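You operate a simulated robot arm through the tools that you are given. There is no shell and no other tool. Be economical: measure what you need, move in short steps, check, and stop when the job is done.

Carry out the task below with a simulated robot arm. There is one attempt and no reset: what you move stays moved.

TASK
Take the tin that says "spent" from the worktop by the laundry wall and leave it on the cream pocket book.
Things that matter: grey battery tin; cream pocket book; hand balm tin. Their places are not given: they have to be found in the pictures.

It is judged by the outcome, as a careful person would: the job done as asked, and still so three seconds after it is handed in. It fails if anything else is knocked over, pushed out of place, dropped, spilled or broken.

THE ROBOT
A 6-joint arm with a two-finger parallel gripper, fixed in place. Base frame: the origin is at the foot of the arm, x ahead of it, y to its left, z up; the work surface is at about z = 0. Lengths are in cm, angles in degrees, forces in N, time in s.
With the tool pointing down near the work surface it reaches from about 16 to 42 cm from the base axis. Its first joint turns from -66.0 to 66.0 degrees. Payload 1.57 kg.
Tool frame: the origin (TCP) lies between the finger pads and is the grasp point; the fingertips stand 3 cm ahead of it; z points along the fingers, y is the line along which they close. The gripper opens to 8 cm. The fingers are 1.7 cm wide and 1.2 cm thick; the gripper's body (4 by 8.2 cm) begins 8 cm behind the TCP.
Orientation is told as [roll, pitch, yaw] about the base's x, y, z axes, in that order, counted from this pose: with the fingers straight down and closing along the base's y, the tool's x points along the base's -x, its y along +y and its z along -z.

THE INTERFACE
- The arm moves only by the tool arm_command. Its argument "motion" is a list of rows, each a list of 5 numbers: the shift along the tool's x, y, z in units of 25 mm (1.0 is 25 mm), then the turn about the tool's z in units of 8 degrees (1.0 is 8 degrees), then the gripper command, from -1 (shut) to 1 (fully open), values between in proportion. In form: [[dx, dy, dz, yaw, hand], ...]. A call has 1 to 20 rows; each row shifts and turns the commanded pose from where the row before left it, along the tool's axes as they then stand. A call with a number of a shift or a turn outside -1 to 1 is refused whole. A row lasts 0.2 s, in which the tool goes at most 5 cm and 8.6 degrees; a call with a longer step from one row to the next is refused whole, and so is a gripper value outside its range. A pose out of reach is approached as far as the arm can. The call stops where the force on the tool passes 40 N (or 10 N more than at its start, if that is more) or the arm is blocked; 0.2 s more then pass. The fingers move at their own pace (about 15.3 cm/s each) and stop on an object; they squeeze with about 22 N. The grip force told is the motor's: it shows also when the fingers shut on nothing. Time passes only in rows, and 0.2 s behind the last, so rows that do not move let the fingers close. It gives the time, the measured TCP pose, the force on the tool (base axes), the opening and the grip force at its end, in the units of the frame above (readings bear some noise).
- Cameras (640 x 400 px; columns grow to the right, rows downward): "scene" is fixed at [5.09, -33.06, 42.28]; the picture's right is [0.81, -0.59, 0.00], its down [-0.34, -0.47, -0.82] and it looks along [0.48, 0.66, -0.58] (base axes); focal length 264 px, centre (320, 200). "wrist" rides on the gripper at [-3.2, 0, -7.8] in the tool frame; the picture's right is [0.00, -1.00, 0.00], its down [0.97, 0.00, -0.24] and it looks along [0.24, 0.00, 0.97] (tool axes); focal length 218 px, centre (320, 200).
- grab_frame(camera): a new picture of that camera. No time passes.
- pixel_to_xyz(camera, pixels): for up to 12 pixels [column, row] of the newest picture of that camera ("zoom" is the newest enlarged one), the place [x, y, z] in the base frame of the surface seen there, good to about 0.2 cm. No time passes.
- close_up(camera, box): a new picture of the part [left, top, right, bottom] of that camera's present view, enlarged. No time passes.
- sign_off(): hands the job in; it is judged then, once.

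Work in short steps. Measure before you move; look again where a grasp or a placing could have gone wrong, and mend it. You have 60 turns and 22 pictures in all, those below and enlarged ones among them. Open the gripper and draw the arm clear of the work before you hand the job in, unless the task says otherwise; then end with one line.

The tools are called after "Call:" as name(argument=value, ...) on one line, values as JSON. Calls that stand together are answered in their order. arm_command: Moves the arm, as the interface text tells. Its arguments: {"type":"object","properties":{"motion":{"type":"array","items":{"type":"array","items":{"type":"number"}}}},"required":["motion"]} The other tools are called the same way: grab_frame (camera) takes a picture; pixel_to_xyz (camera, pixels) gives the place of the surface under pixels of a picture; close_up (camera, box) takes an enlarged picture of a part of a camera's view; sign_off () hands the job in.

At the start:

```text
time_s: 0.0
ee_pos: [22.68, 3.66, 24.43]
tool_rot: [-0.1, 0.0, 0.1]
wrist_force: [0.1, 0.1, -0.5]
gripper_width: 8.0
finger_force: 0.0
```

scene: 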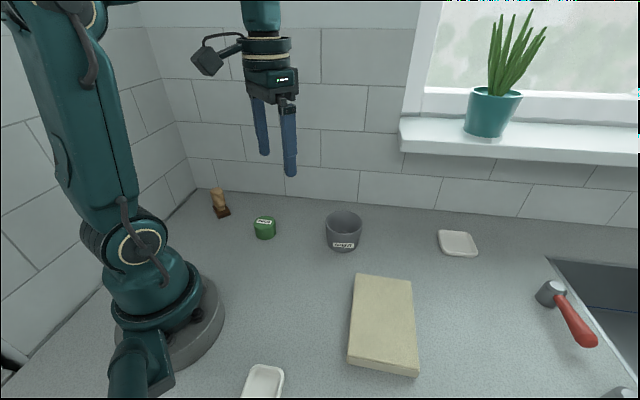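
wrist: 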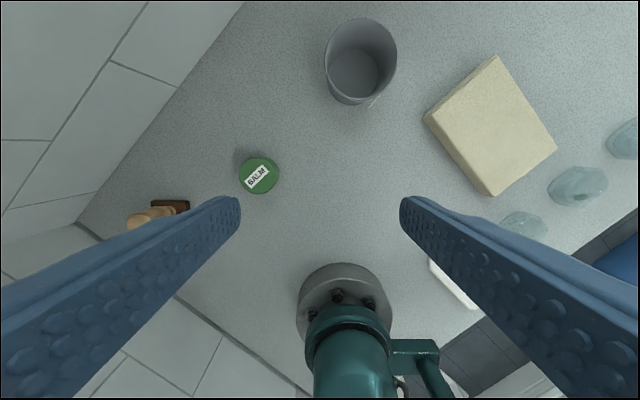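

The scene shows a grey tin at (343,232), a green tin at (265,228) and a cream book at (383,325). I'll enlarge the view to read the labels.

Call:
close_up(camera="scene", box=[200, 170, 440, 390])

Call:
pixel_to_xyz(camera="scene", pixels=[[343, 246], [328, 222], [361, 222], [344, 213], [344, 224], [357, 276], [411, 282], [418, 374], [349, 362], [383, 322], [265, 220], [383, 250]])

Call:
pixel_to_xyz(camera="wrist", pixels=[[326, 60], [396, 60], [362, 18], [355, 70], [495, 57], [425, 118], [491, 194], [556, 148], [350, 103], [490, 125]])

```text
1.82 times, centred on (320, 280) of scene
```

zoom: 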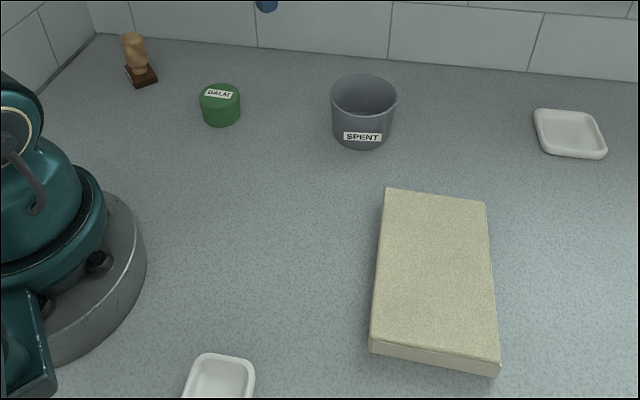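

```text
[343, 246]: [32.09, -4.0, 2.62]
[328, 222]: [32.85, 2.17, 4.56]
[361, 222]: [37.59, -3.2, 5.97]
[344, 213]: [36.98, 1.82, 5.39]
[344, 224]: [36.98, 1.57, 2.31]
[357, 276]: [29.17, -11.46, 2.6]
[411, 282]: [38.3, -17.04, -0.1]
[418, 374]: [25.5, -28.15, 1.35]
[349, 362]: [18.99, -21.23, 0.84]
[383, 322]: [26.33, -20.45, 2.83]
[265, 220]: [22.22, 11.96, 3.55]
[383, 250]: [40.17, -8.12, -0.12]
```

```text
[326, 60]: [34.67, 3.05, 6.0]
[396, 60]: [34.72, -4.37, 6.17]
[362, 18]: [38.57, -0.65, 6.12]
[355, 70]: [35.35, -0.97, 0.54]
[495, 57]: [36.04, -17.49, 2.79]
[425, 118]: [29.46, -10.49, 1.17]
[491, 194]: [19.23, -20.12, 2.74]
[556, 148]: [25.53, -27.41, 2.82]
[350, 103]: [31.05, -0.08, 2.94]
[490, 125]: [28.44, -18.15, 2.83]
```

The label at (343,245) reads SPENT, so the grey tin is the target. It's an open cup with a rim about 7.3 cm across at roughly (34.7,-0.7) and z=6. The book is centred near (27.6,-19) with its top at 2.8. I'll move above the tin for a better measurement.

Call:
arm_command(motion=[[-0.8, -0.29, 0.4, 0, 1], [-0.8, -0.29, 0.4, 0, 1], [-0.8, -0.29, 0.4, 0, 1], [-0.8, -0.29, 0.4, 0, 1], [-0.8, -0.29, 0.4, 0, 1], [-0.8, -0.29, 0.4, 0, 1], [0, 0, 0, 0, 1]])

Call:
grab_frame(camera="wrist")

```text
time_s: 1.6
ee_pos: [34.66, -0.73, 18.22]
tool_rot: [0.0, 0.0, -0.1]
wrist_force: [-0.8, 0.5, 0.7]
gripper_width: 8.02
finger_force: 0.0
```

```text
18 pictures are left
```

wrist: 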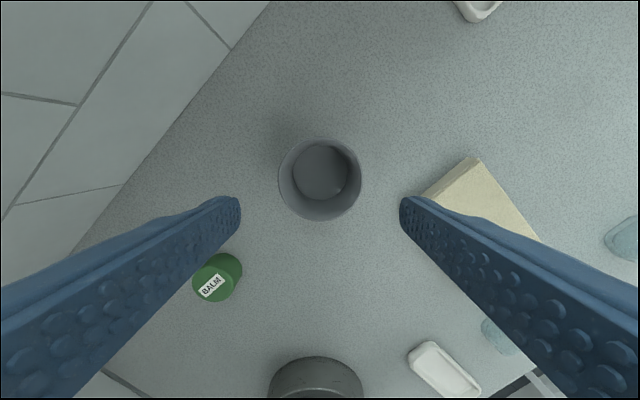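

The tin is nearly centred at (320,180) and is empty. I'll measure its rim and wall.

Call:
close_up(camera="wrist", box=[260, 130, 380, 230])

Call:
pixel_to_xyz(camera="wrist", pixels=[[279, 180], [281, 180], [359, 180], [361, 180], [320, 140], [320, 142], [320, 217], [320, 219], [320, 175], [296, 175], [345, 175]])

```text
4.00 times, centred on (320, 180) of wrist
```

zoom: 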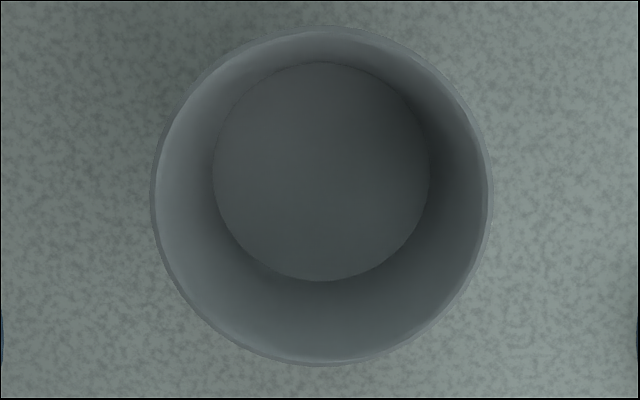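

```text
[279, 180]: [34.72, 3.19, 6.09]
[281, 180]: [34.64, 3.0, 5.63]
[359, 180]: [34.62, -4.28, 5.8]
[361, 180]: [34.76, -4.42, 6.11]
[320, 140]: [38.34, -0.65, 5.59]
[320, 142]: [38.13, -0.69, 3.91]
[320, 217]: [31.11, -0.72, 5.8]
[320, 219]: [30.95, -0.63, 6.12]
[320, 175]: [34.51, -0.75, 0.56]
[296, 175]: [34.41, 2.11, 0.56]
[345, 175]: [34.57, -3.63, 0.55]
```

The rim is centred at (34.65,-0.65) with radius about 3.8, which is too wide to straddle safely. The wall is thin and the floor is at 0.56, so I'll pinch the +y wall with one finger inside. First I'll shift to y=2.9, open 3.5 cm, and descend partway.

Call:
arm_command(motion=[[0, 0.73, 0, 0, -0.12], [0, 0.72, 0, 0, -0.12], [0, 0, 0.8, 0, -0.12], [0, 0, 0.8, 0, -0.12], [0, 0, 0.8, 0, -0.12], [0, 0, 0, 0, -0.12]])

Call:
grab_frame(camera="wrist")

Call:
close_up(camera="scene", box=[240, 120, 440, 270])

```text
time_s: 3.0
ee_pos: [34.66, 2.99, 12.56]
tool_rot: [0.0, 0.0, -0.1]
wrist_force: [-0.6, 0.6, 0.5]
gripper_width: 3.52
finger_force: 0.1
```

```text
16 pictures are left
```

wrist: 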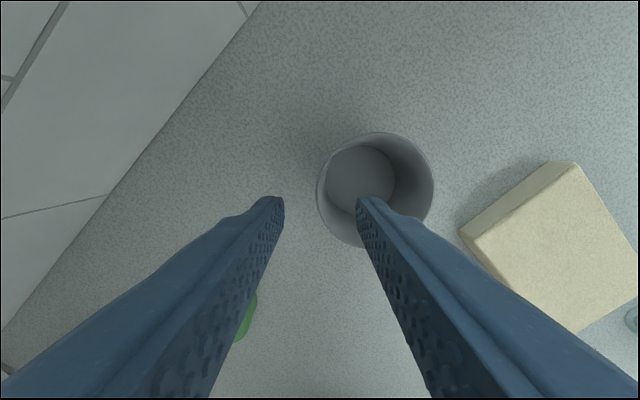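

```text
2.67 times, centred on (340, 195) of scene
```

zoom: 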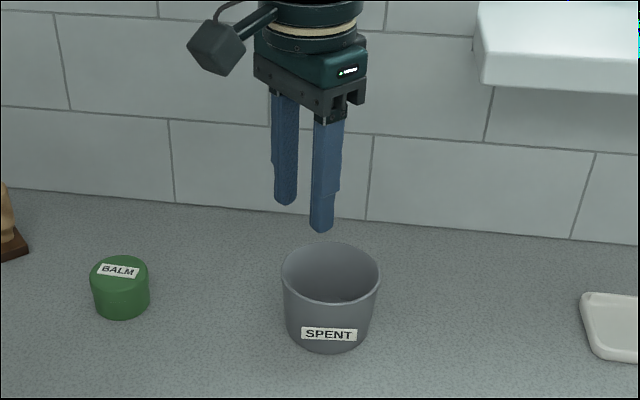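

The fingers straddle the +y wall. I'll descend to z≈4.4.

Call:
arm_command(motion=[[0, 0, 0.65, 0, -0.12], [0, 0, 0.65, 0, -0.12], [0, 0, 0.65, 0, -0.12], [0, 0, 0.65, 0, -0.12], [0, 0, 0.6, 0, -0.12], [0, 0, 0, 0, -0.12]])

Call:
grab_frame(camera="wrist")

```text
time_s: 4.4
ee_pos: [34.71, 3.17, 4.49]
tool_rot: [0.0, 0.0, 0.0]
wrist_force: [0.5, 0.0, 0.1]
gripper_width: 3.53
finger_force: 0.0
```

```text
14 pictures are left
```

wrist: 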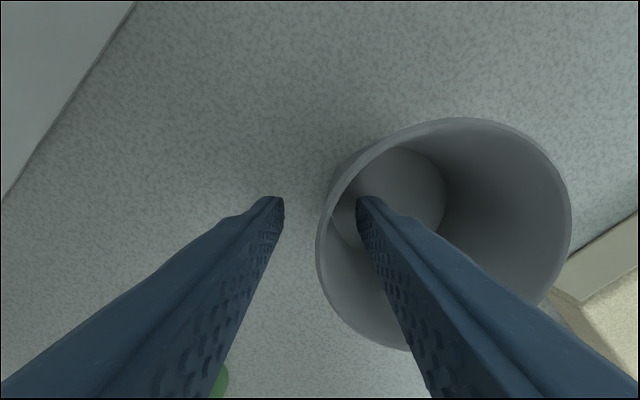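

One finger is inside the wall with no contact. I'll nudge 0.3 cm toward the wall, close, and then lift slightly.

Call:
arm_command(motion=[[0, -0.12, 0, 0, -0.12], [0, 0, 0, 0, -0.5], [0, 0, 0, 0, -1], [0, 0, 0, 0, -1], [0, 0, 0, 0, -1]])

Call:
arm_command(motion=[[0, 0, -0.3, 0, -1], [0, 0, -0.3, 0, -1], [0, 0, -0.3, 0, -1], [0, 0, 0, 0, -1]])

Call:
grab_frame(camera="scene")

Call:
grab_frame(camera="wrist")

```text
time_s: 5.6
ee_pos: [34.69, 2.76, 4.43]
tool_rot: [0.1, 0.0, 0.0]
wrist_force: [-4.2, 0.4, 15.1]
gripper_width: 0.78
finger_force: 21.8
```

```text
time_s: 6.6
ee_pos: [34.6, 2.77, 6.75]
tool_rot: [0.0, 0.0, 0.0]
wrist_force: [-0.7, 0.0, -1.3]
gripper_width: 0.38
finger_force: 22.0
```

```text
13 pictures are left
```

scene: 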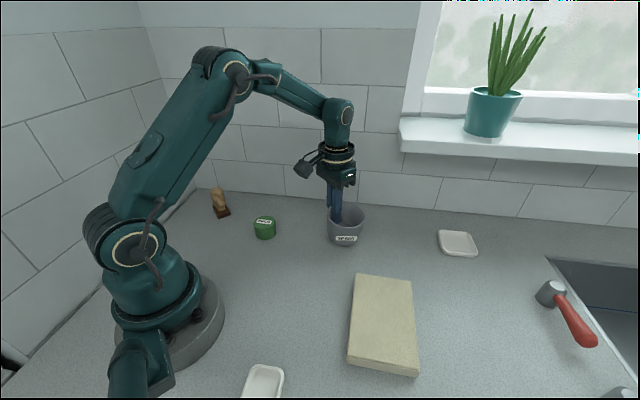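

```text
12 pictures are left
```

wrist: 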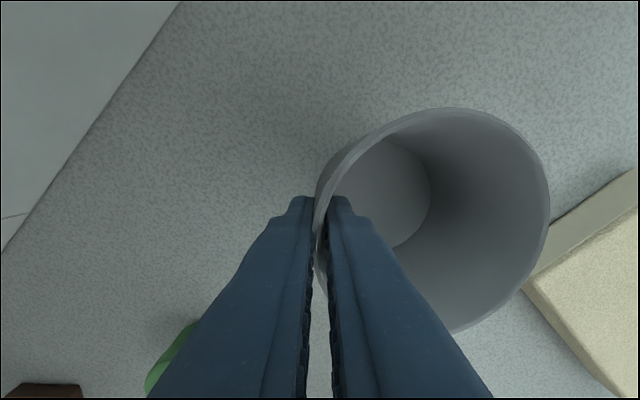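

The fingers hold the wall at 0.38 cm. I'll check whether the tin actually rose.

Call:
pixel_to_xyz(camera="wrist", pixels=[[549, 185], [450, 110], [320, 190], [400, 180], [460, 331], [370, 170], [425, 190], [376, 245]])

Call:
close_up(camera="scene", box=[280, 140, 440, 260])

```text
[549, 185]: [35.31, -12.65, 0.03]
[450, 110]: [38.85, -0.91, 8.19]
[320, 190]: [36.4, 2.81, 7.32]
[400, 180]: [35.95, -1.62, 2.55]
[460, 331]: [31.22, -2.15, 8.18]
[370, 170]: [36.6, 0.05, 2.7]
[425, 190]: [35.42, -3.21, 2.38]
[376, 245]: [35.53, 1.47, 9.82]
```

```text
3.33 times, centred on (360, 200) of scene
```

zoom: 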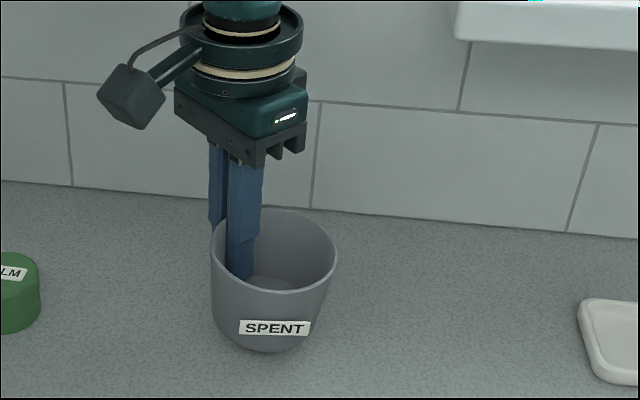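

The tin is lifted about 2.1 cm with its rim at 8.2 and a tilt of around 5°. I'll raise it another 4 cm and carry it over the book centre at about (27.6,-18.8).

Call:
arm_command(motion=[[0, 0, -0.55, 0, -1], [0, 0, -0.55, 0, -1], [0, 0, -0.5, 0, -1], [0.1, -0.3, 0, 0, -1], [0.22, -0.55, 0, 0, -1], [0.22, -0.55, 0, 0, -1], [0.22, -0.55, 0, 0, -1], [0.22, -0.55, 0, 0, -1], [0.22, -0.55, 0, 0, -1], [0.22, -0.55, 0, 0, -1], [0.22, -0.55, 0, 0, -1], [0.22, -0.55, 0, 0, -1], [0.22, -0.55, 0, 0, -1], [0.22, -0.55, 0, 0, -1], [0.22, -0.55, 0, 0, -1], [0.22, -0.55, 0, 0, -1], [0.14, -0.3, 0, 0, -1], [0, 0, 0, 0, -1]])

Call:
grab_frame(camera="scene")

Call:
grab_frame(camera="wrist")

```text
time_s: 10.4
ee_pos: [27.47, -15.34, 10.64]
tool_rot: [-0.1, 0.1, -0.1]
wrist_force: [0.0, -0.6, -1.1]
gripper_width: 0.39
finger_force: 22.4
```

```text
10 pictures are left
```

scene: 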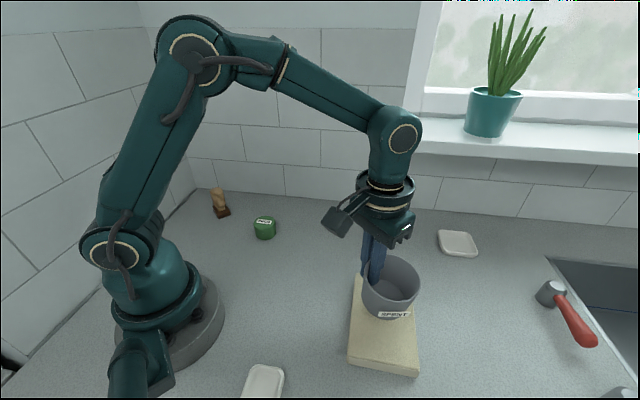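

```text
9 pictures are left
```

wrist: 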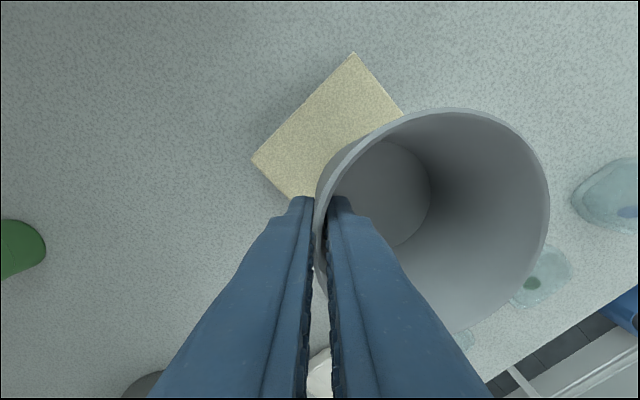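

The tin is above the book and contact should come at TCP z≈7.4. I'll lower it to about 7.9 first, then continue in fine steps.

Call:
arm_command(motion=[[0, 0, 0.4, 0, -1], [0, 0, 0.4, 0, -1], [0, 0, 0.3, 0, -1], [0, 0, 0, 0, -1]])

Call:
arm_command(motion=[[0, 0, 0.08, 0, -1], [0, 0, 0.08, 0, -1], [0, 0, 0, 0, -1]])

Call:
close_up(camera="scene", box=[310, 240, 470, 380])

```text
time_s: 11.4
ee_pos: [27.38, -15.39, 7.99]
tool_rot: [0.1, 0.0, 0.0]
wrist_force: [0.0, -0.1, -1.7]
gripper_width: 0.37
finger_force: 22.0
```

```text
time_s: 12.2
ee_pos: [27.45, -15.51, 7.63]
tool_rot: [-0.1, 0.0, 0.1]
wrist_force: [-1.1, 4.0, 15.5]
gripper_width: 0.41
finger_force: 21.9
```

```text
2.86 times, centred on (390, 310) of scene
```

zoom: 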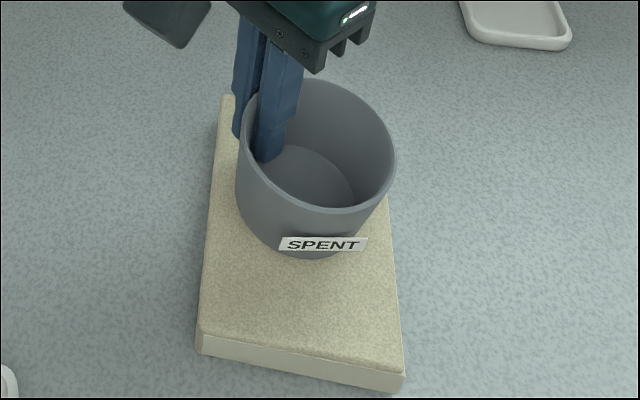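

The low edge has touched (15 N) and the tin sits well inside the book's outline. I'll open gently so it settles flat.

Call:
arm_command(motion=[[0, 0, 0, 0, -0.85], [0, 0, 0, 0, -0.75], [0, 0, 0, 0, -0.6], [0, 0, 0, 0, -0.4], [0, 0, 0, 0, -0.25], [0, 0, 0, 0, -0.25]])

Call:
grab_frame(camera="wrist")

```text
time_s: 13.6
ee_pos: [27.43, -15.43, 7.63]
tool_rot: [0.0, 0.0, 0.0]
wrist_force: [0.0, 0.8, 0.2]
gripper_width: 2.99
finger_force: 0.1
```

```text
7 pictures are left
```

wrist: 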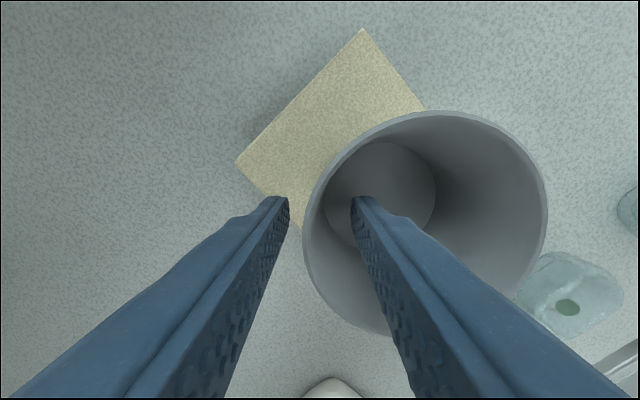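

The fingers are clear of the wall on both sides. I'll rise straight up and check.

Call:
arm_command(motion=[[0, 0, -0.3, 0, -0.25], [0, 0, -0.6, 0, -0.25], [0, 0, -0.8, 0, -0.25], [0, 0, -0.8, 0, -0.25], [0, 0, -0.8, 0, -0.25], [0, 0.8, -0.4, 0, -0.25], [0, 0.8, 0, 0, 0], [0, 0.8, 0, 0, 0], [0, 0, 0, 0, 0]])

Call:
grab_frame(camera="wrist")

Call:
grab_frame(camera="scene")

```text
time_s: 15.6
ee_pos: [27.59, -9.35, 16.9]
tool_rot: [0.1, 0.0, 0.0]
wrist_force: [-0.1, 0.2, 0.6]
gripper_width: 4.01
finger_force: 0.0
```

```text
6 pictures are left
```

wrist: 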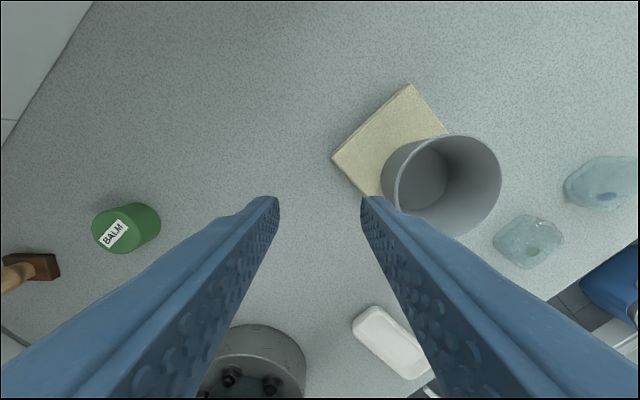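

```text
5 pictures are left
```

scene: 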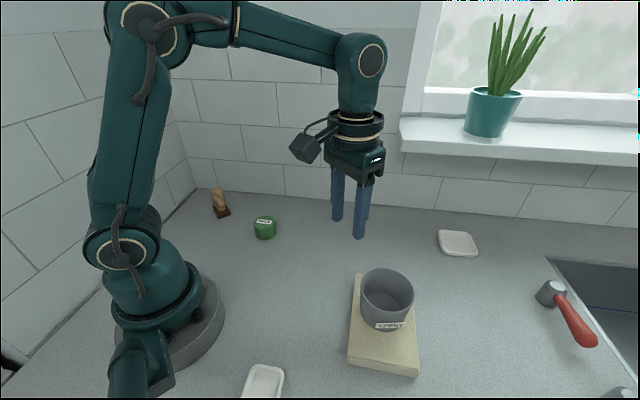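

The tin stands on the book and everything else is undisturbed. I'll do a quick level check on the rim and floor.

Call:
pixel_to_xyz(camera="wrist", pixels=[[384, 175], [499, 175], [460, 137], [410, 180], [435, 180], [425, 165], [407, 86], [333, 156]])

Call:
close_up(camera="scene", box=[320, 250, 450, 390])

```text
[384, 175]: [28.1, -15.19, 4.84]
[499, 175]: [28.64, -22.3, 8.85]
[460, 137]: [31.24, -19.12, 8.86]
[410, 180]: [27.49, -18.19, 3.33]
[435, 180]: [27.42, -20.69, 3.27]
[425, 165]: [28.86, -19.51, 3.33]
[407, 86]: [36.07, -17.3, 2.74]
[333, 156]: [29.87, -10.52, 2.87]
```

```text
2.86 times, centred on (385, 320) of scene
```

zoom: 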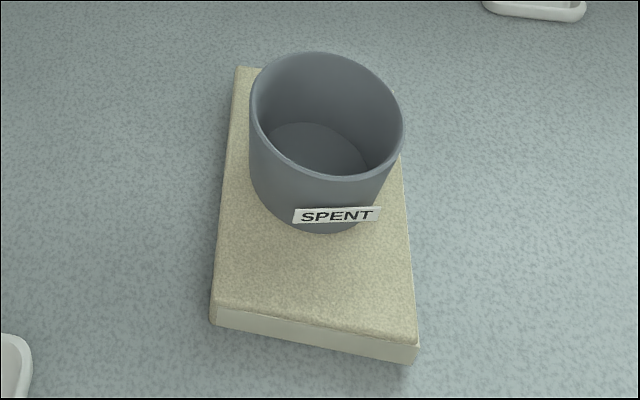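

The tin's floor is level at 3.3, it's centred on the book, and the book hasn't moved. The arm is clear, so I'm handing the job in.

Call:
sign_off()

```text
The job is handed in.
```

The grey tin labelled "SPENT" is standing level in the middle of the cream pocket book, and nothing else on the worktop appears to have moved.
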